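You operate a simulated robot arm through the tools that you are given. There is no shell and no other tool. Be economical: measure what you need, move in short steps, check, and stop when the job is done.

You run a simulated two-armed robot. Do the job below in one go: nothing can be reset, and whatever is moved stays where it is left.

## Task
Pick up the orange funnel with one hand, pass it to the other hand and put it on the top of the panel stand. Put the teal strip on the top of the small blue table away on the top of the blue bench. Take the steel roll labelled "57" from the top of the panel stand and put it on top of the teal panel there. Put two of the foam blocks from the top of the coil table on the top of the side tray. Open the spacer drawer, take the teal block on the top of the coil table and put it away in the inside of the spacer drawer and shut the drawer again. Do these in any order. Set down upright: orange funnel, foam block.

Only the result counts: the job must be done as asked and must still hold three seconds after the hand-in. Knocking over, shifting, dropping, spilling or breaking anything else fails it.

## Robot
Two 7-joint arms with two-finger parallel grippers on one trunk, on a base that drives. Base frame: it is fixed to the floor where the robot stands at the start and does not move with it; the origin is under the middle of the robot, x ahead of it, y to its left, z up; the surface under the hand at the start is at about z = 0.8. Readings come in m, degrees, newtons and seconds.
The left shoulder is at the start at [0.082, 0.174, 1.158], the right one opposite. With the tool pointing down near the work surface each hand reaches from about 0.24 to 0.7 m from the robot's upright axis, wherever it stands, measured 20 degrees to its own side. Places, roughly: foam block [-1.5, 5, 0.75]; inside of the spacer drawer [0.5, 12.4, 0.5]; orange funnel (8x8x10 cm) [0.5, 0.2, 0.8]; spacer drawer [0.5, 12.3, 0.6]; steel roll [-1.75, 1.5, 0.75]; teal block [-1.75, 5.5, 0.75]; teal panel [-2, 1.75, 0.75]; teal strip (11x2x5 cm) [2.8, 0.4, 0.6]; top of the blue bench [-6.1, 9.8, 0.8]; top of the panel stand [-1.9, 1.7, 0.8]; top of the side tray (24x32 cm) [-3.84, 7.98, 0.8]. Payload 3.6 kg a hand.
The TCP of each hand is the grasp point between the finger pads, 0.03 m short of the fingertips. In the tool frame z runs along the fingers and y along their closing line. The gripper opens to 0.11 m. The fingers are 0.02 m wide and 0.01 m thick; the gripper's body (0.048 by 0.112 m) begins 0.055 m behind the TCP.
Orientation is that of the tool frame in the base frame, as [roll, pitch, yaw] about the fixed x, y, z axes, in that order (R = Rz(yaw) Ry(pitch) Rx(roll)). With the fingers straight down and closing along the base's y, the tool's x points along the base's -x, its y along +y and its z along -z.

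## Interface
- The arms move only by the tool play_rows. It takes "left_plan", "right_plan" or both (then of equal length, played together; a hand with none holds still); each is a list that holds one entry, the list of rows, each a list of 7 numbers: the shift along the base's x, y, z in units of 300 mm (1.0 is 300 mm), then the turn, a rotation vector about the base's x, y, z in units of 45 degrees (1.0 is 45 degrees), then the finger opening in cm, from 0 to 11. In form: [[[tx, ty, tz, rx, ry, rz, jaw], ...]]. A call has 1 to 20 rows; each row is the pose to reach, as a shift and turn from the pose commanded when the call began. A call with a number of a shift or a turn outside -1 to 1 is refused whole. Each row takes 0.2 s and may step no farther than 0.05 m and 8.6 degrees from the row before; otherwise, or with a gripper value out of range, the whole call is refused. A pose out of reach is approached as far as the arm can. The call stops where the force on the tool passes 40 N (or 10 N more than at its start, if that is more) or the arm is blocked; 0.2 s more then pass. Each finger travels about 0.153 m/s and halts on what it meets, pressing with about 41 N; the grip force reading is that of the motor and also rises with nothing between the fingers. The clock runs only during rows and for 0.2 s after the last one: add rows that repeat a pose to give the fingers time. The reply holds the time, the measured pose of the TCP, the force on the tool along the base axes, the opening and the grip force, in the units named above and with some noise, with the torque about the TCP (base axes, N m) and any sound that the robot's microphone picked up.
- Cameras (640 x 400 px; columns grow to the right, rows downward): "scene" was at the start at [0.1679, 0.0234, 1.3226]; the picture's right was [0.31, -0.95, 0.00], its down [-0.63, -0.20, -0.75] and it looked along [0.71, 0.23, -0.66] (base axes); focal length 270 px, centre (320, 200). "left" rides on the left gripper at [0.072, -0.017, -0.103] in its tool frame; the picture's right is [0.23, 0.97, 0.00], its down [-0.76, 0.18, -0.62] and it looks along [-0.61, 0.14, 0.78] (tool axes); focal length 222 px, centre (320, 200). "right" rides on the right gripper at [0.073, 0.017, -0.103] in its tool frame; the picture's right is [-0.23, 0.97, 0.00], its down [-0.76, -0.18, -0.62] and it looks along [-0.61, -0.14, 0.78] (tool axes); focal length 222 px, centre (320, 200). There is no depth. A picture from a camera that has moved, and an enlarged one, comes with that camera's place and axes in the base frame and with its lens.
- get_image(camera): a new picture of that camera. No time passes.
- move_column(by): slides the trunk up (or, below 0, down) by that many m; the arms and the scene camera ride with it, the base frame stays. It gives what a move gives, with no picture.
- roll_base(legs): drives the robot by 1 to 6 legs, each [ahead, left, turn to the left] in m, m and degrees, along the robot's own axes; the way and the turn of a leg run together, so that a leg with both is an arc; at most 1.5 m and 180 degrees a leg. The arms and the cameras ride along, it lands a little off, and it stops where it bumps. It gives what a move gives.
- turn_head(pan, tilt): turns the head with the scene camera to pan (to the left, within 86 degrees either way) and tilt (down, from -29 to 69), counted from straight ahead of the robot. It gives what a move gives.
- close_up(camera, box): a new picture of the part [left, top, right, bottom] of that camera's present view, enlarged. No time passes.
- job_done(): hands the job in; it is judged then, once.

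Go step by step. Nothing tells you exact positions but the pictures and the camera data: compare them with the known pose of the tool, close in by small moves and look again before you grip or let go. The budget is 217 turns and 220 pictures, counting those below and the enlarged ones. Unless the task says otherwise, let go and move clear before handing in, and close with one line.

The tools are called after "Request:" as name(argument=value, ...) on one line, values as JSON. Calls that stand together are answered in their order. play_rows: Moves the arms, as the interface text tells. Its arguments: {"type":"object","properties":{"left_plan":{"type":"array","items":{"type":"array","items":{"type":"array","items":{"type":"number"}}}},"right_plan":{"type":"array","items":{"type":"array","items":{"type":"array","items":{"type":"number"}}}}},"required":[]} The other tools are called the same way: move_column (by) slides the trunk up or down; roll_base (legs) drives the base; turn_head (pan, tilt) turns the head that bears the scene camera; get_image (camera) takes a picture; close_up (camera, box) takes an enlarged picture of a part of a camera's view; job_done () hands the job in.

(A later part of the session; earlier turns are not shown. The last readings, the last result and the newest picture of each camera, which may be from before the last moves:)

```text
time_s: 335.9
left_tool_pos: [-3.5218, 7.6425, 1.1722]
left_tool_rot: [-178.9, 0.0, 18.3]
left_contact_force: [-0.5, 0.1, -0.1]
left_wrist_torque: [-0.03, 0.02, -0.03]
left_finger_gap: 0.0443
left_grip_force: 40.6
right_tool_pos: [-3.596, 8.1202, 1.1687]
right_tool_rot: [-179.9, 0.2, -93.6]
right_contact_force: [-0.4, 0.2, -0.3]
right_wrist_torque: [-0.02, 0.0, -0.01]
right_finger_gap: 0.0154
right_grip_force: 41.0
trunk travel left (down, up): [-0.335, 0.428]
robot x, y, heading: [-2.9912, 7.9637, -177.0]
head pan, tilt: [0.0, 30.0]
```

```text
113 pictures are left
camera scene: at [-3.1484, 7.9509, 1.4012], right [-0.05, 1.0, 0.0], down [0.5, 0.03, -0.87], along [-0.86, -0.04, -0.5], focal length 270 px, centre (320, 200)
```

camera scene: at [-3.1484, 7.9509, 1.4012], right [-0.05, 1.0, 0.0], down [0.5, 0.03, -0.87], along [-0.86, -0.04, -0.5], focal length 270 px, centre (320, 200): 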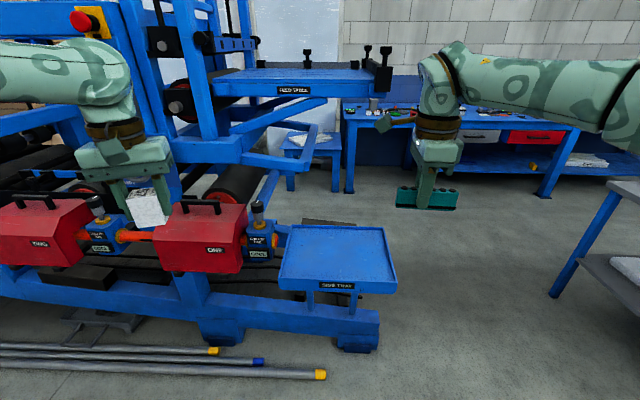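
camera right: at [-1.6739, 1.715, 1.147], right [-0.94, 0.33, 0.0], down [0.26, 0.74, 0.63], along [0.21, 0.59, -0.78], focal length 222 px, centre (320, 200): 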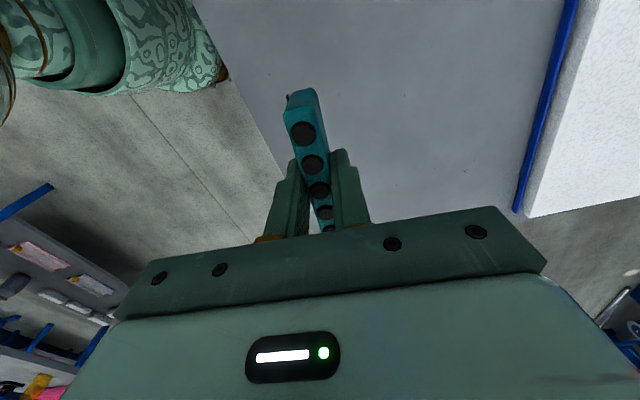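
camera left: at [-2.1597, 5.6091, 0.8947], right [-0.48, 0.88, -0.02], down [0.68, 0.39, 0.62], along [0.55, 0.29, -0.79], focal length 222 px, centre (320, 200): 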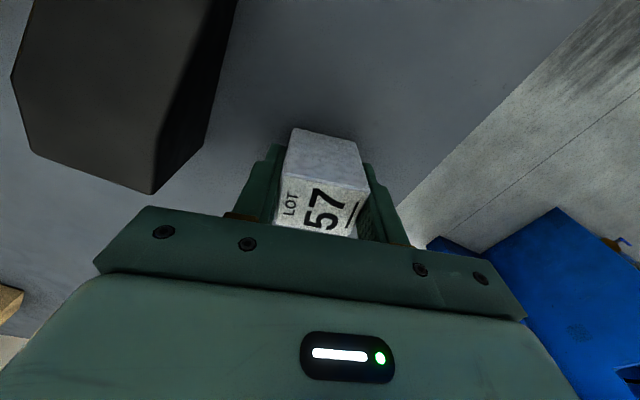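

The labelled "SIDE TRAY" is right in front: x −3.95…−3.70, y 7.80…8.13. I move in so the left hand can set the foam at about (−3.80, 7.90).

Request:
roll_base(legs=[[0, 0, -2.8], [0.27, -0.22, 0]])

Request:
turn_head(pan=12, tilt=45)

Request:
get_image(camera="scene")

Request:
get_image(camera="left")

```text
time_s: 338.5
left_tool_pos: [-3.7983, 7.8769, 1.1709]
left_tool_rot: [-179.0, -0.2, 16.3]
left_contact_force: [-0.1, -0.3, -1.1]
left_wrist_torque: [0.04, -0.03, 0.01]
left_finger_gap: 0.0444
left_grip_force: 41.0
right_tool_pos: [-3.8548, 8.3552, 1.168]
right_tool_rot: [180.0, 0.1, -95.5]
right_contact_force: [0.1, 1.4, -0.1]
right_wrist_torque: [-0.03, -0.04, -0.01]
right_finger_gap: 0.0151
right_grip_force: 41.0
trunk travel left (down, up): [-0.335, 0.428]
robot x, y, heading: [-3.2589, 8.1743, -179.1]
head pan, tilt: [0.0, 30.0]
```

```text
time_s: 339.3
left_tool_pos: [-3.7975, 7.8742, 1.1712]
left_tool_rot: [-178.9, -0.1, 16.4]
left_contact_force: [0.1, 1.1, -0.7]
left_wrist_torque: [0.01, 0.02, -0.02]
left_finger_gap: 0.0441
left_grip_force: 41.0
right_tool_pos: [-3.8542, 8.3554, 1.1695]
right_tool_rot: [180.0, 0.2, -95.5]
right_contact_force: [0.4, 0.7, -0.8]
right_wrist_torque: [-0.01, -0.02, 0.0]
right_finger_gap: 0.0152
right_grip_force: 40.9
trunk travel left (down, up): [-0.335, 0.428]
robot x, y, heading: [-3.2543, 8.1747, -179.1]
head pan, tilt: [12.0, 45.0]
```

```text
112 pictures are left
camera scene: at [-3.4025, 8.1533, 1.3787], right [-0.22, 0.97, 0.0], down [0.69, 0.16, -0.71], along [-0.69, -0.16, -0.71], focal length 270 px, centre (320, 200)
```

scene: 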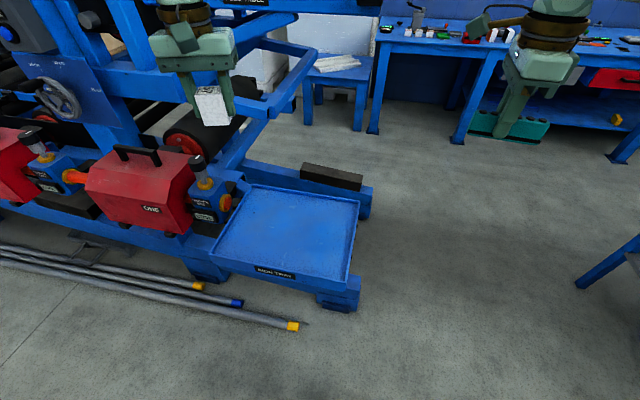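

```text
111 pictures are left
camera left: at [-3.7331, 7.9101, 1.2743], right [0.49, -0.87, -0.02], down [-0.68, -0.4, 0.62], along [-0.55, -0.29, -0.79], focal length 222 px, centre (320, 200)
```

left: 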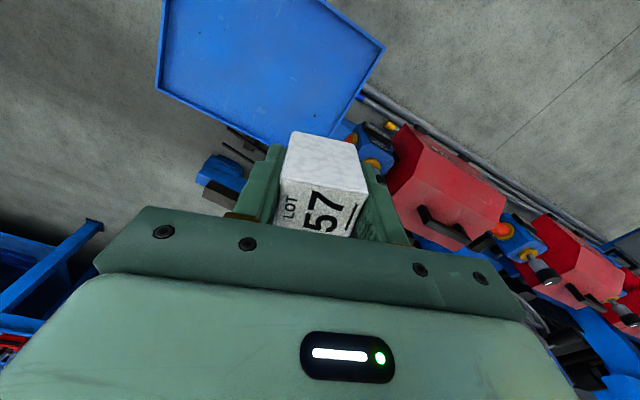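

Request:
play_rows(left_plan=[[[0, 0.04, -0.13, 0, 0, 0, 3], [0, 0.08, -0.27, 0, 0, 0, 3], [0, 0.12, -0.41, 0, 0, 0, 3], [0, 0.12, -0.55, 0, 0, 0, 3], [0, 0.12, -0.7, 0, 0, 0, 3], [0, 0.12, -0.85, 0, 0, 0, 3], [0, 0.12, -0.95, 0, 0, 0, 3], [0, 0.12, -0.95, 0, 0, 0, 3]]])

Request:
get_image(camera="left")

Request:
close_up(camera="scene", box=[180, 130, 372, 310])

```text
time_s: 341.1
left_tool_pos: [-3.7724, 7.8972, 0.9081]
left_tool_rot: [-178.9, -0.1, 16.3]
left_contact_force: [-0.1, -0.1, -0.7]
left_wrist_torque: [0.01, -0.04, 0.0]
left_finger_gap: 0.0442
left_grip_force: 40.8
left hand out of reach, approached as far as the arm can: row 6, 7, 8
right_tool_pos: [-3.8538, 8.3543, 1.1688]
right_tool_rot: [-179.9, 0.2, -95.5]
right_contact_force: [0.2, -0.1, -1.0]
right_wrist_torque: [-0.01, 0.01, 0.03]
right_finger_gap: 0.015
right_grip_force: 40.5
trunk travel left (down, up): [-0.335, 0.428]
robot x, y, heading: [-3.2536, 8.1757, -178.9]
head pan, tilt: [12.0, 45.0]
```

```text
110 pictures are left
camera left: at [-3.7087, 7.9318, 1.0104], right [0.49, -0.87, -0.02], down [-0.68, -0.39, 0.62], along [-0.55, -0.29, -0.79], focal length 222 px, centre (320, 200)
```

left: 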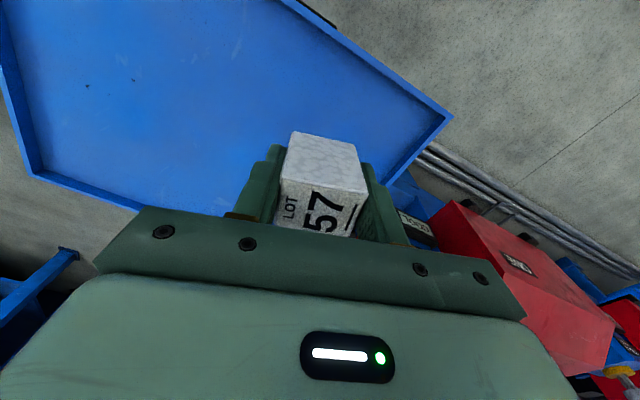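

```text
2.22 times, centred on (276, 220) of scene
camera zoom: at [-3.4027, 8.1536, 1.3786], right [-0.22, 0.97, 0.0], down [0.69, 0.16, -0.71], along [-0.69, -0.16, -0.71], focal length 601 px, centre (418, 156)
```

zoom: 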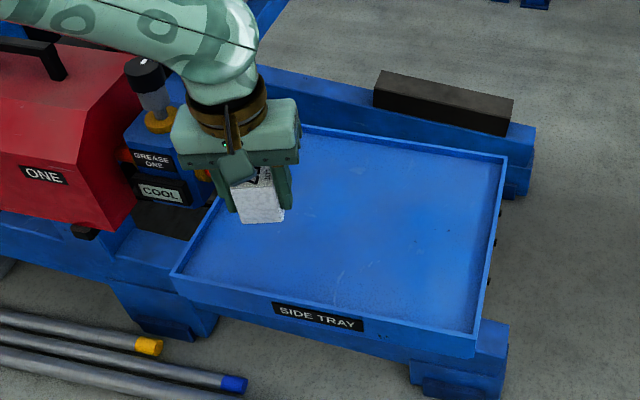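

I raise the hand 0.1, lower the trunk 0.14, then continue down with better reach.

Request:
play_rows(left_plan=[[[0, 0, 0.13, 0, 0, 0, 3], [0, 0, 0.26, 0, 0, 0, 3], [0, 0, 0.35, 0, 0, 0, 3]]])

Request:
move_column(by=-0.14)

Request:
play_rows(left_plan=[[[-0.05, 0.04, 0, 0, 0, 0, 3], [-0.09, 0.07, 0, 0, 0, 0, 3], [-0.09, 0.07, 0, 0, 0, 0, 3]]])

Request:
get_image(camera="left")

Request:
close_up(camera="scene", box=[160, 130, 352, 310])

```text
time_s: 341.9
left_tool_pos: [-3.7735, 7.898, 1.0131]
left_tool_rot: [-179.0, -0.1, 16.2]
left_contact_force: [0.6, -0.6, -0.1]
left_wrist_torque: [-0.04, 0.0, -0.02]
left_finger_gap: 0.0443
left_grip_force: 40.8
right_tool_pos: [-3.854, 8.3555, 1.1688]
right_tool_rot: [-179.9, 0.1, -95.5]
right_contact_force: [0.3, 0.0, -1.1]
right_wrist_torque: [0.0, 0.01, 0.04]
right_finger_gap: 0.0154
right_grip_force: 41.1
trunk travel left (down, up): [-0.335, 0.428]
robot x, y, heading: [-3.2539, 8.178, -178.9]
head pan, tilt: [12.0, 45.0]
```

```text
time_s: 343.5
left_tool_pos: [-3.7751, 7.8971, 0.8741]
left_tool_rot: [-179.0, 0.1, 16.3]
left_contact_force: [0.7, 0.3, -0.8]
left_wrist_torque: [0.04, 0.04, -0.04]
left_finger_gap: 0.0441
left_grip_force: 41.4
right_tool_pos: [-3.8532, 8.3546, 1.0305]
right_tool_rot: [-180.0, 0.1, -95.6]
right_contact_force: [0.3, 0.0, -0.9]
right_wrist_torque: [0.0, 0.03, -0.01]
right_finger_gap: 0.0151
right_grip_force: 41.1
trunk travel left (down, up): [-0.195, 0.568]
robot x, y, heading: [-3.2577, 8.1713, -179.1]
head pan, tilt: [12.0, 45.0]
```

```text
time_s: 344.3
left_tool_pos: [-3.8028, 7.9165, 0.8729]
left_tool_rot: [-179.1, -0.1, 16.4]
left_contact_force: [0.7, -0.5, -1.7]
left_wrist_torque: [0.02, 0.0, -0.01]
left_finger_gap: 0.0442
left_grip_force: 40.7
right_tool_pos: [-3.8541, 8.3546, 1.0296]
right_tool_rot: [-179.9, 0.1, -95.5]
right_contact_force: [0.1, 0.5, -0.5]
right_wrist_torque: [0.0, 0.01, 0.01]
right_finger_gap: 0.0153
right_grip_force: 40.3
trunk travel left (down, up): [-0.195, 0.568]
robot x, y, heading: [-3.2552, 8.1754, -179.2]
head pan, tilt: [12.0, 45.0]
```

```text
108 pictures are left
camera left: at [-3.738, 7.9515, 0.9764], right [0.49, -0.87, -0.02], down [-0.68, -0.4, 0.62], along [-0.55, -0.29, -0.79], focal length 222 px, centre (320, 200)
```

left: 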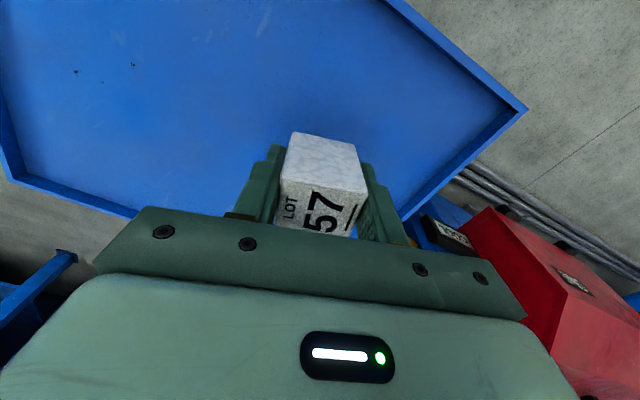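

```text
2.22 times, centred on (256, 220) of scene
camera zoom: at [-3.4671, 8.1525, 1.2345], right [-0.22, 0.97, 0.0], down [0.69, 0.16, -0.71], along [-0.69, -0.16, -0.71], focal length 601 px, centre (462, 156)
```

zoom: 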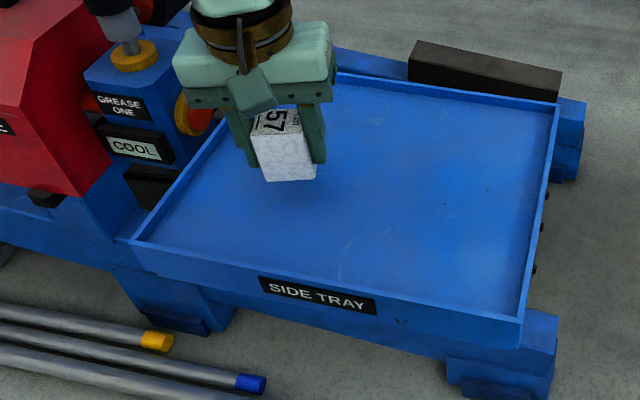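

Request:
play_rows(left_plan=[[[0, 0, -0.05, 0, 0, 0, 3], [0, 0, -0.07, 0, 0, 0, 3], [0, 0, -0.08, 0, 0, 0, 3], [0, 0, -0.09, 0, 0, 0, 3], [0, 0, -0.1, 0, 0, 0, 3]]])

```text
time_s: 345.5
left_tool_pos: [-3.8017, 7.9172, 0.8437]
left_tool_rot: [-178.9, -0.2, 16.2]
left_contact_force: [-0.7, 0.6, -0.1]
left_wrist_torque: [0.01, 0.01, 0.06]
left_finger_gap: 0.0442
left_grip_force: 41.0
right_tool_pos: [-3.854, 8.3549, 1.0295]
right_tool_rot: [-180.0, 0.2, -95.6]
right_contact_force: [-0.3, -0.3, 0.5]
right_wrist_torque: [0.01, 0.02, 0.0]
right_finger_gap: 0.0152
right_grip_force: 41.2
trunk travel left (down, up): [-0.195, 0.568]
robot x, y, heading: [-3.2585, 8.1768, -179.1]
head pan, tilt: [12.0, 45.0]
```

Request:
play_rows(left_plan=[[[0, 0, -0.008, 0, 0, 0, 3], [0, 0, -0.016, 0, 0, 0, 3], [0, 0, -0.024, 0, 0, 0, 3], [0, 0, -0.032, 0, 0, 0, 3], [0, 0, -0.04, 0, 0, 0, 3], [0, 0, -0.05, 0, 0, 0, 3]]])

Request:
close_up(camera="scene", box=[210, 150, 290, 220])

```text
time_s: 346.5
left_tool_pos: [-3.8034, 7.9187, 0.8409]
left_tool_rot: [-178.6, 0.6, 16.2]
left_contact_force: [4.2, 0.1, 22.9]
left_wrist_torque: [-0.4, -0.68, 0.09]
left_finger_gap: 0.0442
left_grip_force: 41.2
right_tool_pos: [-3.8519, 8.3552, 1.0301]
right_tool_rot: [-180.0, 0.1, -95.5]
right_contact_force: [0.1, 0.1, -0.7]
right_wrist_torque: [0.0, 0.0, 0.03]
right_finger_gap: 0.0149
right_grip_force: 41.1
trunk travel left (down, up): [-0.195, 0.568]
robot x, y, heading: [-3.2587, 8.174, -179.2]
head pan, tilt: [12.0, 45.0]
stopped in row 4 (left hand): the force on the tool passed its limit at 41 N (the readings are from after the stop); the commanded pose is now the measured one
```

```text
5.71 times, centred on (250, 185) of scene
camera zoom: at [-3.4646, 8.1531, 1.235], right [-0.22, 0.97, 0.0], down [0.69, 0.16, -0.71], along [-0.69, -0.16, -0.71], focal length 1545 px, centre (720, 286)
```

zoom: 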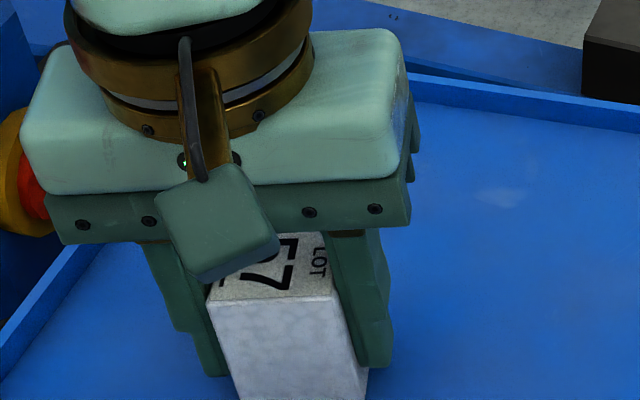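

Touching the tray. Ease, release, lift.

Request:
play_rows(left_plan=[[[0, 0, 0.005, 0, 0, 0, 3], [0, 0, 0.005, 0, 0, 0, 5.5], [0, 0, 0.005, 0, 0, 0, 7], [0, 0, 0.005, 0, 0, 0, 7], [0, 0, 0.1, 0, 0, 0, 7], [0, 0, 0.25, 0, 0, 0, 7], [0, 0, 0.4, 0, 0, 0, 7], [0, 0, 0.55, 0, 0, 0, 7]]])

Request:
get_image(camera="scene")

Request:
turn_head(pan=-25, tilt=20)

Request:
get_image(camera="scene")

```text
time_s: 348.3
left_tool_pos: [-3.808, 7.9182, 1.0047]
left_tool_rot: [-178.8, 0.2, 16.3]
left_contact_force: [0.3, 0.2, -0.5]
left_wrist_torque: [0.0, -0.01, -0.01]
left_finger_gap: 0.0697
left_grip_force: 0.1
right_tool_pos: [-3.8544, 8.3552, 1.0298]
right_tool_rot: [-179.9, 0.1, -95.5]
right_contact_force: [0.6, -0.2, -0.1]
right_wrist_torque: [-0.01, 0.04, -0.02]
right_finger_gap: 0.0151
right_grip_force: 40.6
trunk travel left (down, up): [-0.195, 0.568]
robot x, y, heading: [-3.254, 8.1776, -179.1]
head pan, tilt: [12.0, 45.0]
```

```text
105 pictures are left
camera scene: at [-3.4666, 8.1526, 1.2346], right [-0.22, 0.97, 0.0], down [0.69, 0.16, -0.71], along [-0.69, -0.16, -0.71], focal length 270 px, centre (320, 200)
```

scene: 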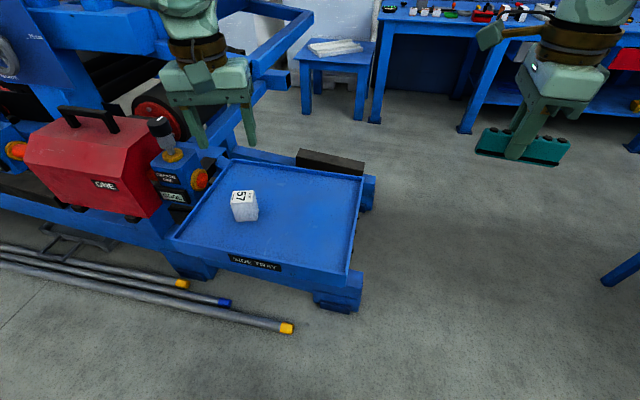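

```text
time_s: 349.3
left_tool_pos: [-3.81, 7.9182, 1.0026]
left_tool_rot: [-178.9, 0.4, 16.2]
left_contact_force: [-0.5, 0.2, -0.4]
left_wrist_torque: [0.01, 0.02, 0.0]
left_finger_gap: 0.0697
left_grip_force: 0.1
right_tool_pos: [-3.8545, 8.3545, 1.0287]
right_tool_rot: [-179.9, 0.3, -95.5]
right_contact_force: [-1.0, -0.7, -1.3]
right_wrist_torque: [0.01, 0.01, 0.02]
right_finger_gap: 0.015
right_grip_force: 41.0
trunk travel left (down, up): [-0.195, 0.568]
robot x, y, heading: [-3.255, 8.1752, -178.9]
head pan, tilt: [-25.0, 20.0]
```

```text
104 pictures are left
camera scene: at [-3.473, 8.2085, 1.2731], right [0.41, 0.91, 0.0], down [0.31, -0.14, -0.94], along [-0.86, 0.38, -0.34], focal length 270 px, centre (320, 200)
```

scene: 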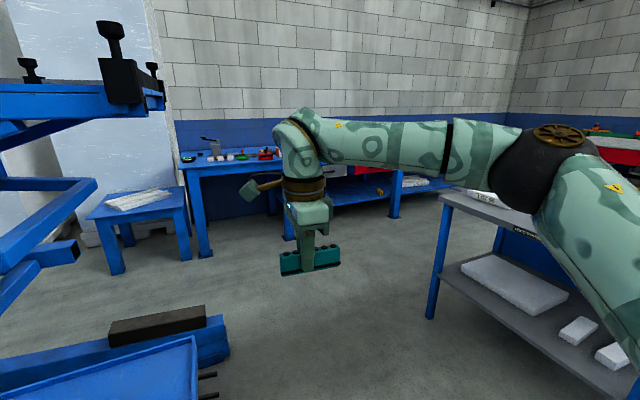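

Foam 57 stands on the tray. The blue bench (front edge x≈−5.75, y 8–10.3) is ahead beyond the machine. I raise the trunk and drive between the machine and the grey shelf toward it.

Request:
move_column(by=0.14)

Request:
roll_base(legs=[[0, -0.66, -0.9], [1.0, 0, 0]])

Request:
turn_head(pan=0, tilt=25)

Request:
get_image(camera="scene")

```text
time_s: 351.0
left_tool_pos: [-3.8053, 7.9189, 1.1418]
left_tool_rot: [-178.9, 0.2, 16.2]
left_contact_force: [-0.4, 0.7, -0.1]
left_wrist_torque: [-0.01, -0.05, -0.03]
left_finger_gap: 0.07
left_grip_force: 0.0
right_tool_pos: [-3.8549, 8.3558, 1.1676]
right_tool_rot: [-180.0, 0.2, -95.6]
right_contact_force: [0.1, 0.5, -0.3]
right_wrist_torque: [-0.02, -0.03, 0.01]
right_finger_gap: 0.015
right_grip_force: 41.3
trunk travel left (down, up): [-0.335, 0.428]
robot x, y, heading: [-3.2556, 8.1734, -179.3]
head pan, tilt: [-25.0, 20.0]
```

```text
time_s: 359.5
left_tool_pos: [-4.8248, 8.6106, 1.1434]
left_tool_rot: [-178.8, 0.3, 14.9]
left_contact_force: [-0.1, -0.6, -0.7]
left_wrist_torque: [0.02, 0.02, 0.01]
left_finger_gap: 0.07
left_grip_force: 0.1
right_tool_pos: [-4.8624, 9.0486, 1.1689]
right_tool_rot: [-179.9, 0.2, -96.8]
right_contact_force: [-0.6, -0.4, -2.0]
right_wrist_torque: [0.01, -0.03, -0.02]
right_finger_gap: 0.015
right_grip_force: 41.2
trunk travel left (down, up): [-0.335, 0.428]
robot x, y, heading: [-4.2698, 8.8538, 179.4]
head pan, tilt: [-25.0, 20.0]
```

```text
time_s: 360.4
left_tool_pos: [-4.8238, 8.6111, 1.144]
left_tool_rot: [-178.8, 0.4, 14.9]
left_contact_force: [0.2, 0.3, 0.1]
left_wrist_torque: [0.02, -0.02, 0.01]
left_finger_gap: 0.0699
left_grip_force: 0.1
right_tool_pos: [-4.8635, 9.0484, 1.1694]
right_tool_rot: [-179.9, 0.2, -96.9]
right_contact_force: [-0.8, -0.1, -0.5]
right_wrist_torque: [0.0, -0.02, 0.03]
right_finger_gap: 0.0154
right_grip_force: 40.9
trunk travel left (down, up): [-0.335, 0.428]
robot x, y, heading: [-4.2671, 8.8555, 179.6]
head pan, tilt: [0.0, 25.0]
```

```text
103 pictures are left
camera scene: at [-4.4287, 8.8541, 1.4092], right [0.01, 1.0, 0.0], down [0.42, 0.0, -0.91], along [-0.91, 0.01, -0.42], focal length 270 px, centre (320, 200)
```

scene: 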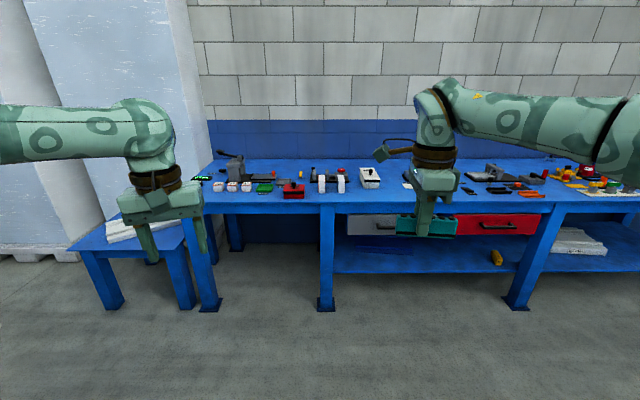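

The blue bench is ahead with assorted items. I drive closer to find a free spot near (−5.9, 9.7).

Request:
roll_base(legs=[[0.75, 0, 0.4], [0, -0.7, 0]])

Request:
turn_head(pan=0, tilt=35)

Request:
get_image(camera="scene")

```text
time_s: 368.0
left_tool_pos: [-5.5865, 9.2929, 1.1425]
left_tool_rot: [-178.9, 0.3, 16.3]
left_contact_force: [0.5, 0.6, 0.0]
left_wrist_torque: [-0.02, 0.01, 0.0]
left_finger_gap: 0.0702
left_grip_force: 0.1
right_tool_pos: [-5.6372, 9.7296, 1.1699]
right_tool_rot: [-179.9, 0.1, -95.4]
right_contact_force: [0.1, 0.7, 0.2]
right_wrist_torque: [0.0, 0.02, -0.01]
right_finger_gap: 0.0152
right_grip_force: 41.3
trunk travel left (down, up): [-0.335, 0.428]
robot x, y, heading: [-5.0393, 9.5518, -179.1]
head pan, tilt: [0.0, 25.0]
```

```text
time_s: 368.7
left_tool_pos: [-5.5874, 9.2926, 1.1436]
left_tool_rot: [-178.8, 0.3, 16.4]
left_contact_force: [-0.1, 0.0, -0.3]
left_wrist_torque: [0.01, 0.01, 0.01]
left_finger_gap: 0.0702
left_grip_force: 0.0
right_tool_pos: [-5.6367, 9.7299, 1.1687]
right_tool_rot: [-179.9, 0.1, -95.4]
right_contact_force: [1.1, 0.5, -0.3]
right_wrist_torque: [0.0, 0.0, 0.01]
right_finger_gap: 0.0153
right_grip_force: 41.2
trunk travel left (down, up): [-0.335, 0.428]
robot x, y, heading: [-5.0393, 9.5508, -178.9]
head pan, tilt: [0.0, 35.0]
```

```text
102 pictures are left
camera scene: at [-5.1937, 9.5463, 1.3935], right [-0.02, 1.0, 0.0], down [0.57, 0.01, -0.82], along [-0.82, -0.01, -0.57], focal length 270 px, centre (320, 200)
```

scene: 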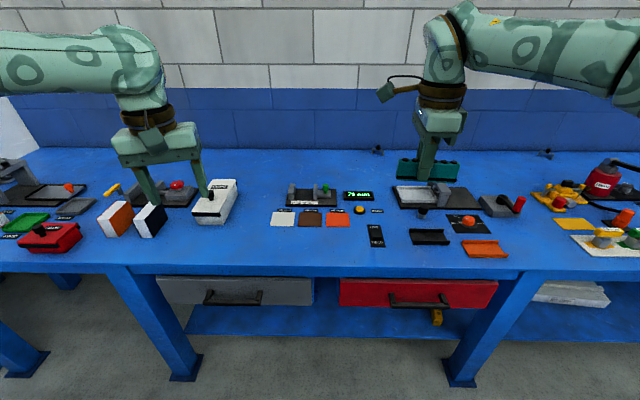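

A free area lies at the front of the bench around (−5.80, 9.48). I shift left/forward so the right hand can set the strip there.

Request:
roll_base(legs=[[0.15, 0.33, -0.9]])

Request:
move_column(by=-0.1)

Request:
turn_head(pan=-15, tilt=45)

Request:
get_image(camera="scene")

```text
time_s: 371.0
left_tool_pos: [-5.7336, 8.9617, 1.1433]
left_tool_rot: [-178.8, 0.3, 15.5]
left_contact_force: [-0.2, -0.1, -0.3]
left_wrist_torque: [0.03, -0.03, 0.0]
left_finger_gap: 0.0699
left_grip_force: 0.0
right_tool_pos: [-5.778, 9.399, 1.1675]
right_tool_rot: [-180.0, 0.2, -96.2]
right_contact_force: [-0.3, 0.5, -1.9]
right_wrist_torque: [-0.02, 0.04, 0.0]
right_finger_gap: 0.0151
right_grip_force: 40.7
trunk travel left (down, up): [-0.335, 0.428]
robot x, y, heading: [-5.1801, 9.214, -180.1]
head pan, tilt: [0.0, 35.0]
```

```text
time_s: 372.4
left_tool_pos: [-5.7335, 8.962, 1.0444]
left_tool_rot: [-178.8, 0.4, 15.6]
left_contact_force: [0.2, 0.6, 0.6]
left_wrist_torque: [-0.02, 0.01, 0.02]
left_finger_gap: 0.0703
left_grip_force: 0.0
right_tool_pos: [-5.7771, 9.3996, 1.069]
right_tool_rot: [179.9, 0.2, -96.2]
right_contact_force: [0.9, -0.2, -0.2]
right_wrist_torque: [-0.03, -0.01, 0.05]
right_finger_gap: 0.0152
right_grip_force: 41.6
trunk travel left (down, up): [-0.235, 0.528]
robot x, y, heading: [-5.1812, 9.216, -179.6]
head pan, tilt: [0.0, 35.0]
```

```text
time_s: 373.1
left_tool_pos: [-5.7337, 8.9628, 1.0433]
left_tool_rot: [-178.8, 0.3, 15.5]
left_contact_force: [0.8, -0.7, -1.0]
left_wrist_torque: [-0.04, 0.0, -0.04]
left_finger_gap: 0.0701
left_grip_force: 0.1
right_tool_pos: [-5.7773, 9.3997, 1.0692]
right_tool_rot: [-179.9, 0.2, -96.2]
right_contact_force: [-0.4, -0.3, -0.8]
right_wrist_torque: [-0.04, 0.01, 0.0]
right_finger_gap: 0.0152
right_grip_force: 41.2
trunk travel left (down, up): [-0.235, 0.528]
robot x, y, heading: [-5.1777, 9.2099, -179.9]
head pan, tilt: [-15.0, 45.0]
```

```text
101 pictures are left
camera scene: at [-5.3715, 9.2306, 1.2761], right [0.25, 0.97, 0.0], down [0.68, -0.18, -0.71], along [-0.68, 0.18, -0.71], focal length 270 px, centre (320, 200)
```

scene: 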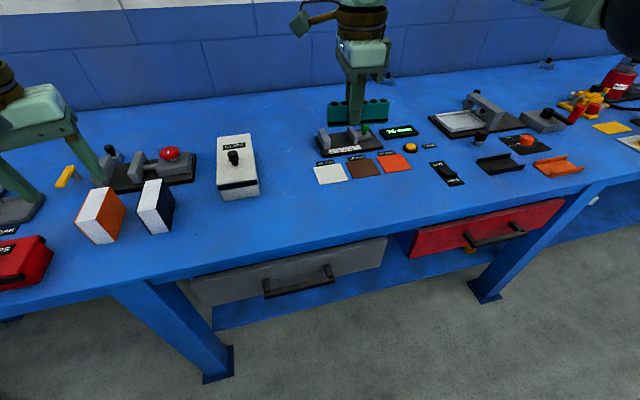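

I lower the strip onto the free patch at about (−5.79, 9.42).

Request:
play_rows(right_plan=[[[-0.02, 0.03, -0.1, 0, 0, 0, 1], [-0.043, 0.067, -0.23, 0, 0, 0, 1], [-0.043, 0.067, -0.37, 0, 0, 0, 1], [-0.043, 0.067, -0.51, 0, 0, 0, 1], [-0.043, 0.067, -0.63, 0, 0, 0, 1], [-0.043, 0.067, -0.69, 0, 0, 0, 1], [-0.043, 0.067, -0.69, 0, 0, 0, 1]]])

Request:
get_image(camera="right")

Request:
close_up(camera="scene", box=[240, 120, 432, 240])

```text
time_s: 374.7
left_tool_pos: [-5.7339, 8.9607, 1.0434]
left_tool_rot: [-178.8, 0.3, 15.6]
left_contact_force: [0.3, 0.2, -0.2]
left_wrist_torque: [-0.02, -0.03, 0.02]
left_finger_gap: 0.0699
left_grip_force: 0.0
right_tool_pos: [-5.7881, 9.4199, 0.8607]
right_tool_rot: [-179.9, 0.0, -96.2]
right_contact_force: [0.5, -0.6, -0.4]
right_wrist_torque: [-0.04, 0.02, 0.02]
right_finger_gap: 0.0152
right_grip_force: 40.8
trunk travel left (down, up): [-0.235, 0.528]
robot x, y, heading: [-5.185, 9.217, -180.0]
head pan, tilt: [-15.0, 45.0]
```

```text
100 pictures are left
camera right: at [-5.8128, 9.351, 0.9639], right [-0.94, 0.33, 0.0], down [0.26, 0.74, 0.63], along [0.21, 0.59, -0.78], focal length 222 px, centre (320, 200)
```

right: 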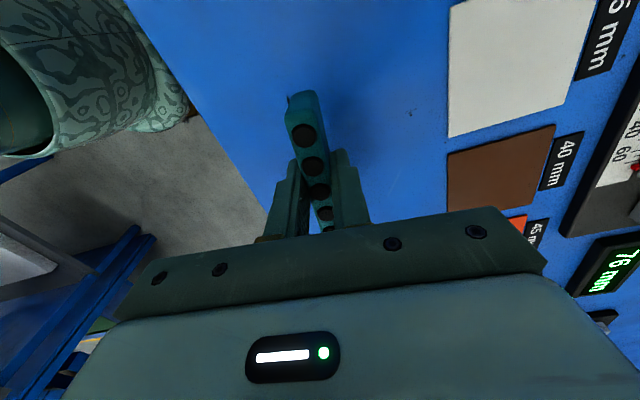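

```text
3.33 times, centred on (336, 180) of scene
camera zoom: at [-5.3713, 9.2306, 1.2762], right [0.26, 0.97, 0.0], down [0.68, -0.18, -0.71], along [-0.68, 0.18, -0.71], focal length 901 px, centre (267, 267)
```

zoom: 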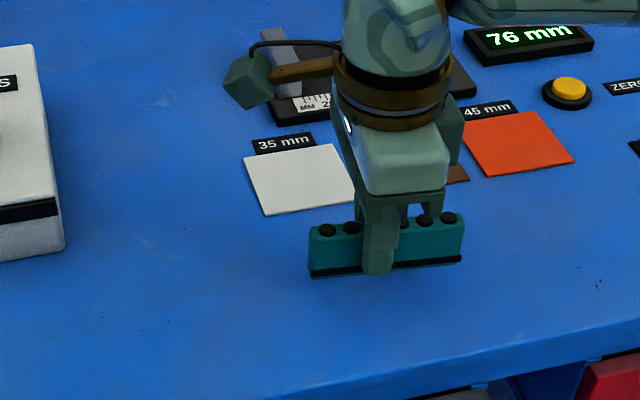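

Request:
play_rows(right_plan=[[[0, 0, -0.03, 0, 0, 0, 1], [0, 0, -0.05, 0, 0, 0, 1], [0, 0, -0.06, 0, 0, 0, 1], [0, 0, -0.07, 0, 0, 0, 1], [0, 0, -0.08, 0, 0, 0, 1], [0, 0, -0.09, 0, 0, 0, 1], [0, 0, -0.1, 0, 0, 0, 1]]])

```text
time_s: 376.4
left_tool_pos: [-5.7334, 8.963, 1.044]
left_tool_rot: [-178.8, 0.4, 15.5]
left_contact_force: [0.3, -0.3, -0.6]
left_wrist_torque: [0.01, -0.02, -0.01]
left_finger_gap: 0.0702
left_grip_force: 0.1
right_tool_pos: [-5.7931, 9.4195, 0.838]
right_tool_rot: [179.6, -0.1, -96.5]
right_contact_force: [5.5, 1.5, 23.1]
right_wrist_torque: [0.52, -0.33, -0.28]
right_finger_gap: 0.015
right_grip_force: 40.6
trunk travel left (down, up): [-0.235, 0.528]
robot x, y, heading: [-5.1811, 9.2127, -179.9]
head pan, tilt: [-15.0, 45.0]
stopped in row 7 (right hand): the force on the tool passed its limit at 41 N (the readings are from after the stop); the commanded pose is now the measured one
```

Contact. I ease off, open and withdraw upward.

Request:
play_rows(right_plan=[[[0, 0, 0.006, 0, 0, 0, 1], [0, 0, 0.006, 0, 0, 0, 3], [0, 0, 0.006, 0, 0, 0, 4.5], [0, 0, 0.006, 0, 0, 0, 4.5], [0, 0, 0.1, 0, 0, 0, 4.5], [0, 0, 0.25, 0, 0, 0, 4.5], [0, 0, 0.4, 0, 0, 0, 4.5], [0, 0, 0.55, 0, 0, 0, 4.5], [0, 0, 0.7, 0, 0, 0, 4.5]]])

Request:
get_image(camera="scene")

```text
time_s: 378.4
left_tool_pos: [-5.7336, 8.9624, 1.0435]
left_tool_rot: [-178.8, 0.4, 15.5]
left_contact_force: [0.7, -0.3, 0.3]
left_wrist_torque: [-0.01, 0.04, -0.01]
left_finger_gap: 0.0697
left_grip_force: 0.1
right_tool_pos: [-5.7947, 9.4162, 1.0446]
right_tool_rot: [179.7, 0.0, -96.2]
right_contact_force: [0.7, -0.2, -0.7]
right_wrist_torque: [0.03, 0.0, -0.01]
right_finger_gap: 0.0449
right_grip_force: 0.0
trunk travel left (down, up): [-0.235, 0.528]
robot x, y, heading: [-5.1831, 9.2136, -179.8]
head pan, tilt: [-15.0, 45.0]
```

```text
98 pictures are left
camera scene: at [-5.3707, 9.2304, 1.2763], right [0.26, 0.97, 0.0], down [0.68, -0.18, -0.71], along [-0.68, 0.18, -0.71], focal length 270 px, centre (320, 200)
```

scene: 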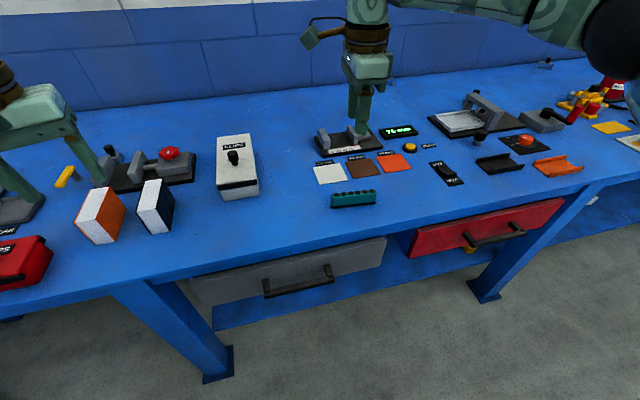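

The strip stands on the bench. I raise the trunk and drive back: out past the shelf, then south toward the north side of the coil table, facing −y.

Request:
move_column(by=0.1)

Request:
roll_base(legs=[[-0.2, 0.36, 0], [-1.0, 0, 0], [-0.85, 0, 0], [0, 0, 90]])

Request:
turn_head(pan=15, tilt=25)

Request:
get_image(camera="scene")

```text
time_s: 379.7
left_tool_pos: [-5.7341, 8.9618, 1.1421]
left_tool_rot: [-178.9, 0.3, 15.5]
left_contact_force: [-0.9, 0.3, 0.4]
left_wrist_torque: [0.01, -0.01, -0.01]
left_finger_gap: 0.07
left_grip_force: 0.0
right_tool_pos: [-5.7948, 9.4198, 1.144]
right_tool_rot: [179.8, 0.0, -96.3]
right_contact_force: [-0.1, 0.0, 0.1]
right_wrist_torque: [0.01, 0.0, 0.0]
right_finger_gap: 0.0451
right_grip_force: 0.2
trunk travel left (down, up): [-0.335, 0.428]
robot x, y, heading: [-5.1817, 9.2141, -180.0]
head pan, tilt: [-15.0, 45.0]
```

```text
time_s: 395.1
left_tool_pos: [-2.8424, 8.3133, 1.1433]
left_tool_rot: [-178.7, 0.3, 107.5]
left_contact_force: [-0.5, 0.8, -0.5]
left_wrist_torque: [0.01, -0.01, -0.03]
left_finger_gap: 0.0702
left_grip_force: 0.1
right_tool_pos: [-3.2982, 8.236, 1.1459]
right_tool_rot: [179.6, -0.1, -4.4]
right_contact_force: [-0.3, -0.3, -0.3]
right_wrist_torque: [-0.01, -0.02, -0.01]
right_finger_gap: 0.0451
right_grip_force: 0.0
trunk travel left (down, up): [-0.335, 0.428]
robot x, y, heading: [-3.1113, 8.8543, -87.8]
head pan, tilt: [-15.0, 45.0]
```

```text
time_s: 396.1
left_tool_pos: [-2.8435, 8.3139, 1.1429]
left_tool_rot: [-178.7, 0.3, 107.5]
left_contact_force: [-0.1, 0.2, -0.2]
left_wrist_torque: [0.01, -0.06, 0.04]
left_finger_gap: 0.0701
left_grip_force: 0.1
right_tool_pos: [-3.2985, 8.2361, 1.1438]
right_tool_rot: [179.6, 0.0, -4.4]
right_contact_force: [0.0, -0.5, -0.5]
right_wrist_torque: [0.0, -0.01, 0.02]
right_finger_gap: 0.0448
right_grip_force: 0.1
trunk travel left (down, up): [-0.335, 0.428]
robot x, y, heading: [-3.1153, 8.8536, -87.5]
head pan, tilt: [15.0, 25.0]
```

```text
97 pictures are left
camera scene: at [-3.0855, 8.6988, 1.4091], right [-0.96, -0.29, 0.0], down [-0.12, 0.41, -0.91], along [0.27, -0.87, -0.42], focal length 270 px, centre (320, 200)
```

scene: 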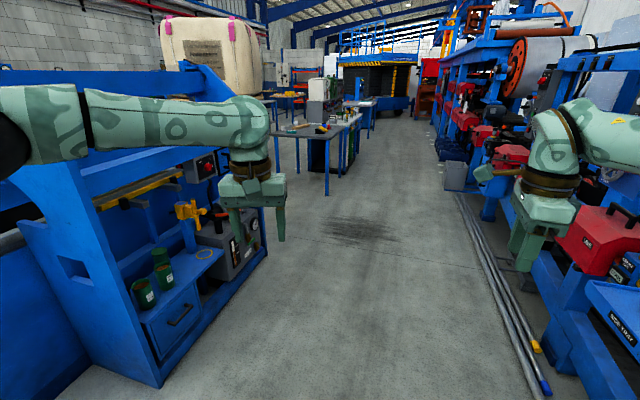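

Request:
roll_base(legs=[[0, 0, -2.4], [1.35, 0, 0], [1.35, 0, 0]])

Request:
turn_head(pan=70, tilt=30)

Request:
get_image(camera="scene")

```text
time_s: 409.7
left_tool_pos: [-2.9549, 5.5722, 1.1437]
left_tool_rot: [-178.8, 0.3, 104.1]
left_contact_force: [-0.5, 0.2, -0.3]
left_wrist_torque: [-0.01, 0.01, -0.01]
left_finger_gap: 0.07
left_grip_force: 0.0
right_tool_pos: [-3.4145, 5.523, 1.1452]
right_tool_rot: [179.7, 0.0, -7.7]
right_contact_force: [0.5, -0.3, -0.1]
right_wrist_torque: [0.0, -0.02, 0.02]
right_finger_gap: 0.0449
right_grip_force: 0.1
trunk travel left (down, up): [-0.335, 0.428]
robot x, y, heading: [-3.1889, 6.1327, -91.2]
head pan, tilt: [15.0, 25.0]
```

```text
time_s: 410.9
left_tool_pos: [-2.9554, 5.5727, 1.144]
left_tool_rot: [-178.8, 0.3, 104.0]
left_contact_force: [-0.3, 0.1, 0.0]
left_wrist_torque: [0.0, -0.01, 0.03]
left_finger_gap: 0.07
left_grip_force: 0.1
right_tool_pos: [-3.4141, 5.5236, 1.1454]
right_tool_rot: [179.7, -0.1, -7.6]
right_contact_force: [0.3, 0.0, 0.1]
right_wrist_torque: [-0.03, 0.0, 0.0]
right_finger_gap: 0.0449
right_grip_force: 0.1
trunk travel left (down, up): [-0.335, 0.428]
robot x, y, heading: [-3.1907, 6.1299, -91.2]
head pan, tilt: [70.0, 30.0]
```

```text
96 pictures are left
camera scene: at [-3.1116, 6.0289, 1.4012], right [-0.36, -0.93, 0.0], down [-0.47, 0.18, -0.87], along [0.81, -0.31, -0.5], focal length 270 px, centre (320, 200)
```

scene: 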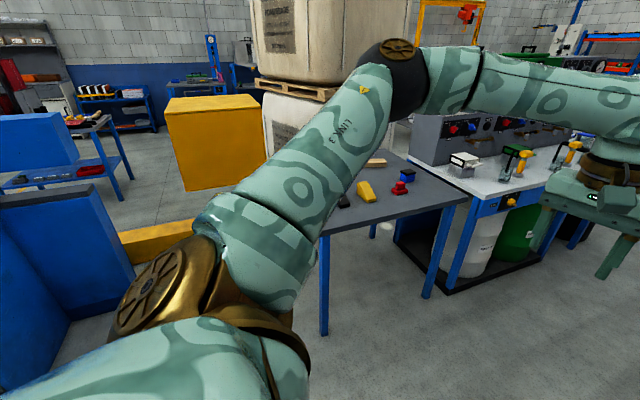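

Clear space north of the coil table. I strafe left into it.

Request:
roll_base(legs=[[0, 0.7, 1.2], [0, 0.58, 0]])

Request:
turn_head(pan=15, tilt=48)

Request:
get_image(camera="scene")

Request:
get_image(camera="left")

```text
time_s: 417.7
left_tool_pos: [-1.6756, 5.544, 1.1438]
left_tool_rot: [-178.7, 0.3, 104.0]
left_contact_force: [0.4, -0.5, 0.2]
left_wrist_torque: [-0.04, -0.02, 0.03]
left_finger_gap: 0.0701
left_grip_force: 0.0
right_tool_pos: [-2.1344, 5.4977, 1.145]
right_tool_rot: [179.7, 0.1, -7.7]
right_contact_force: [0.3, -0.4, 0.1]
right_wrist_torque: [-0.01, 0.05, -0.02]
right_finger_gap: 0.0451
right_grip_force: 0.1
trunk travel left (down, up): [-0.335, 0.428]
robot x, y, heading: [-1.9114, 6.1005, -91.4]
head pan, tilt: [70.0, 30.0]
```

```text
time_s: 418.9
left_tool_pos: [-1.6742, 5.5442, 1.1449]
left_tool_rot: [-178.8, 0.3, 104.1]
left_contact_force: [0.7, 0.1, -1.1]
left_wrist_torque: [-0.03, 0.02, -0.02]
left_finger_gap: 0.0697
left_grip_force: 0.0
right_tool_pos: [-2.1339, 5.4975, 1.145]
right_tool_rot: [179.7, -0.2, -7.9]
right_contact_force: [-1.0, 0.5, 0.9]
right_wrist_torque: [0.01, 0.0, 0.01]
right_finger_gap: 0.0449
right_grip_force: 0.1
trunk travel left (down, up): [-0.335, 0.428]
robot x, y, heading: [-1.9131, 6.1059, -90.9]
head pan, tilt: [15.0, 48.0]
```

```text
95 pictures are left
camera scene: at [-1.8974, 5.9571, 1.3744], right [-0.97, -0.24, 0.0], down [-0.18, 0.72, -0.67], along [0.16, -0.65, -0.74], focal length 270 px, centre (320, 200)
```

scene: 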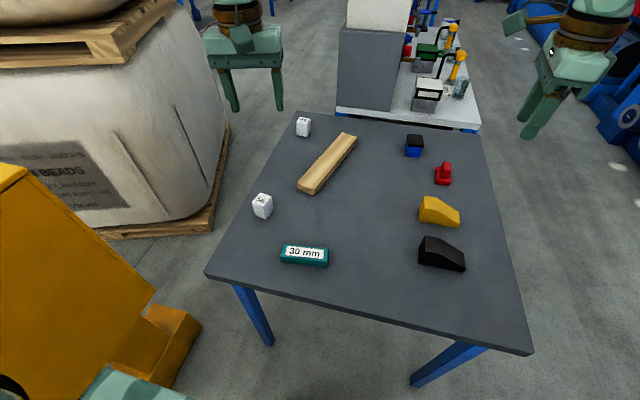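

```text
94 pictures are left
camera left: at [-1.7085, 5.6114, 1.2454], right [0.89, 0.46, -0.02], down [0.37, -0.69, 0.62], along [0.27, -0.56, -0.78], focal length 222 px, centre (320, 200)
```

left: 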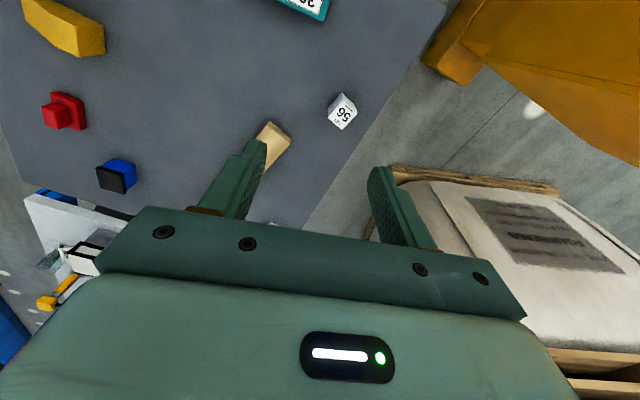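

Foam "56" is at (−1.615, 5.509) and the teal block at (−1.773, 5.622). I lower the trunk and take the foam with the left hand.

Request:
move_column(by=-0.13)

Request:
play_rows(left_plan=[[[0.07, -0.04, -0.05, 0, 0, 0, 7], [0.14, -0.08, -0.12, 0, 0, 0, 7.5], [0.2, -0.117, -0.23, 0, 0, 0, 7.5], [0.2, -0.117, -0.23, 0, 0, 0, 7.5]]])

Request:
get_image(camera="left")

Request:
close_up(camera="scene", box=[180, 140, 372, 300])

```text
time_s: 420.5
left_tool_pos: [-1.6756, 5.5437, 1.0142]
left_tool_rot: [-178.8, 0.3, 104.0]
left_contact_force: [0.4, -0.5, -0.6]
left_wrist_torque: [-0.02, 0.02, -0.01]
left_finger_gap: 0.07
left_grip_force: 0.1
right_tool_pos: [-2.1344, 5.497, 1.0152]
right_tool_rot: [179.6, -0.2, -7.7]
right_contact_force: [0.2, 0.2, 0.2]
right_wrist_torque: [0.01, 0.02, 0.0]
right_finger_gap: 0.0449
right_grip_force: 0.0
trunk travel left (down, up): [-0.205, 0.558]
robot x, y, heading: [-1.9159, 6.1035, -91.4]
head pan, tilt: [15.0, 48.0]
```

```text
time_s: 421.5
left_tool_pos: [-1.6184, 5.5112, 0.9435]
left_tool_rot: [-178.8, 0.4, 104.1]
left_contact_force: [0.0, 0.2, -0.4]
left_wrist_torque: [-0.07, 0.0, -0.04]
left_finger_gap: 0.0751
left_grip_force: 0.0
right_tool_pos: [-2.1344, 5.4973, 1.0158]
right_tool_rot: [179.7, -0.1, -7.7]
right_contact_force: [0.4, 0.6, 0.6]
right_wrist_torque: [0.01, 0.03, 0.01]
right_finger_gap: 0.045
right_grip_force: 0.1
trunk travel left (down, up): [-0.205, 0.558]
robot x, y, heading: [-1.9094, 6.0996, -91.2]
head pan, tilt: [15.0, 48.0]
```

```text
93 pictures are left
camera left: at [-1.6505, 5.5787, 1.0459], right [0.89, 0.46, -0.02], down [0.37, -0.69, 0.62], along [0.27, -0.56, -0.78], focal length 222 px, centre (320, 200)
```

left: 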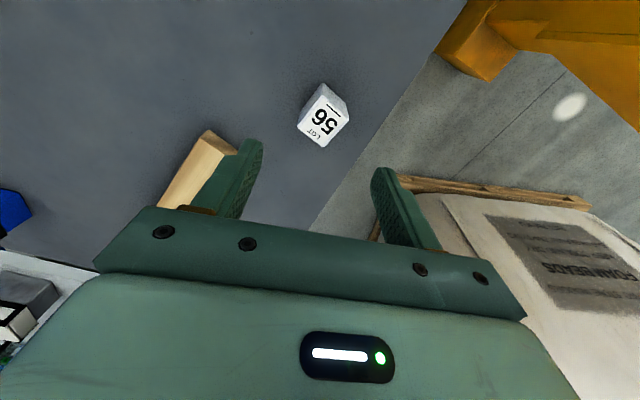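

```text
2.50 times, centred on (276, 220) of scene
camera zoom: at [-1.8989, 5.8985, 1.2409], right [-0.97, -0.24, 0.0], down [-0.18, 0.72, -0.67], along [0.16, -0.65, -0.74], focal length 676 px, centre (430, 150)
```

zoom: 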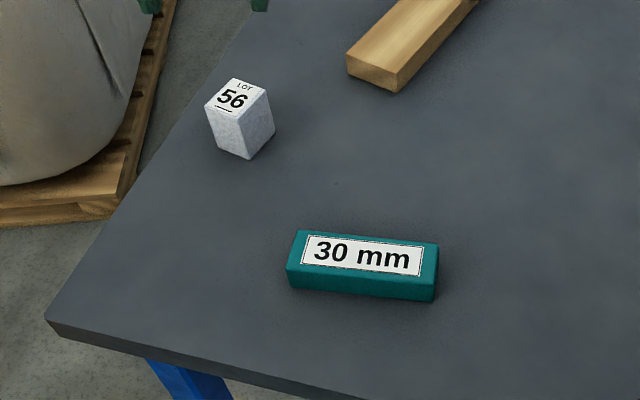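

I rotate about −23° to align with the cube and re-check.

Request:
play_rows(left_plan=[[[0.005, -0.01, -0.05, 0, 0, -0.17, 7.5], [0.01, -0.02, -0.12, 0, 0, -0.34, 7.5], [0.01, -0.03, -0.2, 0, 0, -0.51, 7.5], [0.01, -0.03, -0.2, 0, 0, -0.51, 7.5]]])

Request:
get_image(camera="left")

Request:
close_up(camera="scene", box=[180, 100, 308, 220])

```text
time_s: 422.5
left_tool_pos: [-1.6138, 5.4997, 0.8839]
left_tool_rot: [-178.8, 0.4, 81.0]
left_contact_force: [-0.1, 0.4, 0.0]
left_wrist_torque: [0.0, 0.02, -0.03]
left_finger_gap: 0.0747
left_grip_force: 0.0
right_tool_pos: [-2.1346, 5.4956, 1.0148]
right_tool_rot: [179.7, -0.1, -7.8]
right_contact_force: [-0.3, 0.1, -0.4]
right_wrist_torque: [0.0, -0.06, 0.04]
right_finger_gap: 0.045
right_grip_force: 0.0
trunk travel left (down, up): [-0.205, 0.558]
robot x, y, heading: [-1.9124, 6.101, -91.4]
head pan, tilt: [15.0, 48.0]
```

```text
91 pictures are left
camera left: at [-1.6173, 5.5752, 0.9858], right [1.0, 0.07, -0.02], down [0.07, -0.78, 0.62], along [0.03, -0.62, -0.78], focal length 222 px, centre (320, 200)
```

left: 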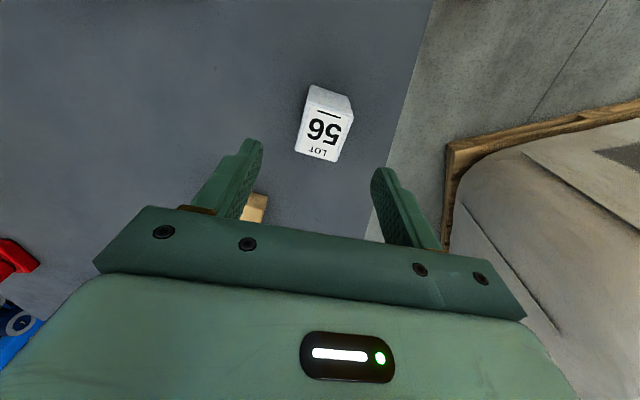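

```text
3.33 times, centred on (244, 160) of scene
camera zoom: at [-1.8988, 5.8983, 1.2408], right [-0.97, -0.24, 0.0], down [-0.18, 0.72, -0.67], along [0.16, -0.65, -0.74], focal length 901 px, centre (573, 333)
```

zoom: 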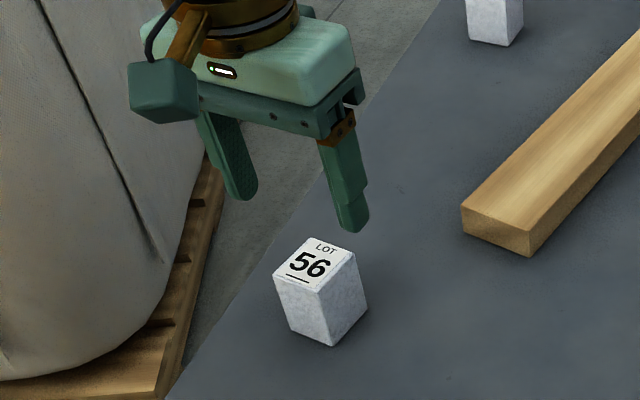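

Request:
play_rows(left_plan=[[[0, 0, -0.1, 0, 0, 0, 7.5], [0, 0, -0.2, 0, 0, 0, 7.5], [0, 0, -0.3, 0, 0, 0, 7.5], [0, 0, -0.3, 0, 0, 0, 7.5]]])

Request:
get_image(camera="left")

```text
time_s: 423.5
left_tool_pos: [-1.6125, 5.5019, 0.7947]
left_tool_rot: [-178.8, 0.4, 81.0]
left_contact_force: [0.9, 0.1, -0.1]
left_wrist_torque: [-0.01, -0.01, 0.02]
left_finger_gap: 0.075
left_grip_force: 0.0
right_tool_pos: [-2.1343, 5.4962, 1.0164]
right_tool_rot: [179.7, -0.1, -7.9]
right_contact_force: [0.3, -0.1, -0.4]
right_wrist_torque: [-0.01, 0.0, 0.0]
right_finger_gap: 0.0452
right_grip_force: 0.1
trunk travel left (down, up): [-0.205, 0.558]
robot x, y, heading: [-1.9123, 6.099, -91.2]
head pan, tilt: [15.0, 48.0]
```

```text
89 pictures are left
camera left: at [-1.6165, 5.5761, 0.8965], right [1.0, 0.07, -0.02], down [0.07, -0.78, 0.62], along [0.03, -0.62, -0.78], focal length 222 px, centre (320, 200)
```

left: 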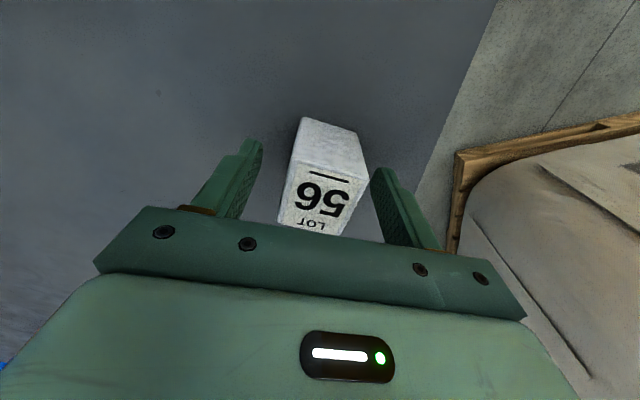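

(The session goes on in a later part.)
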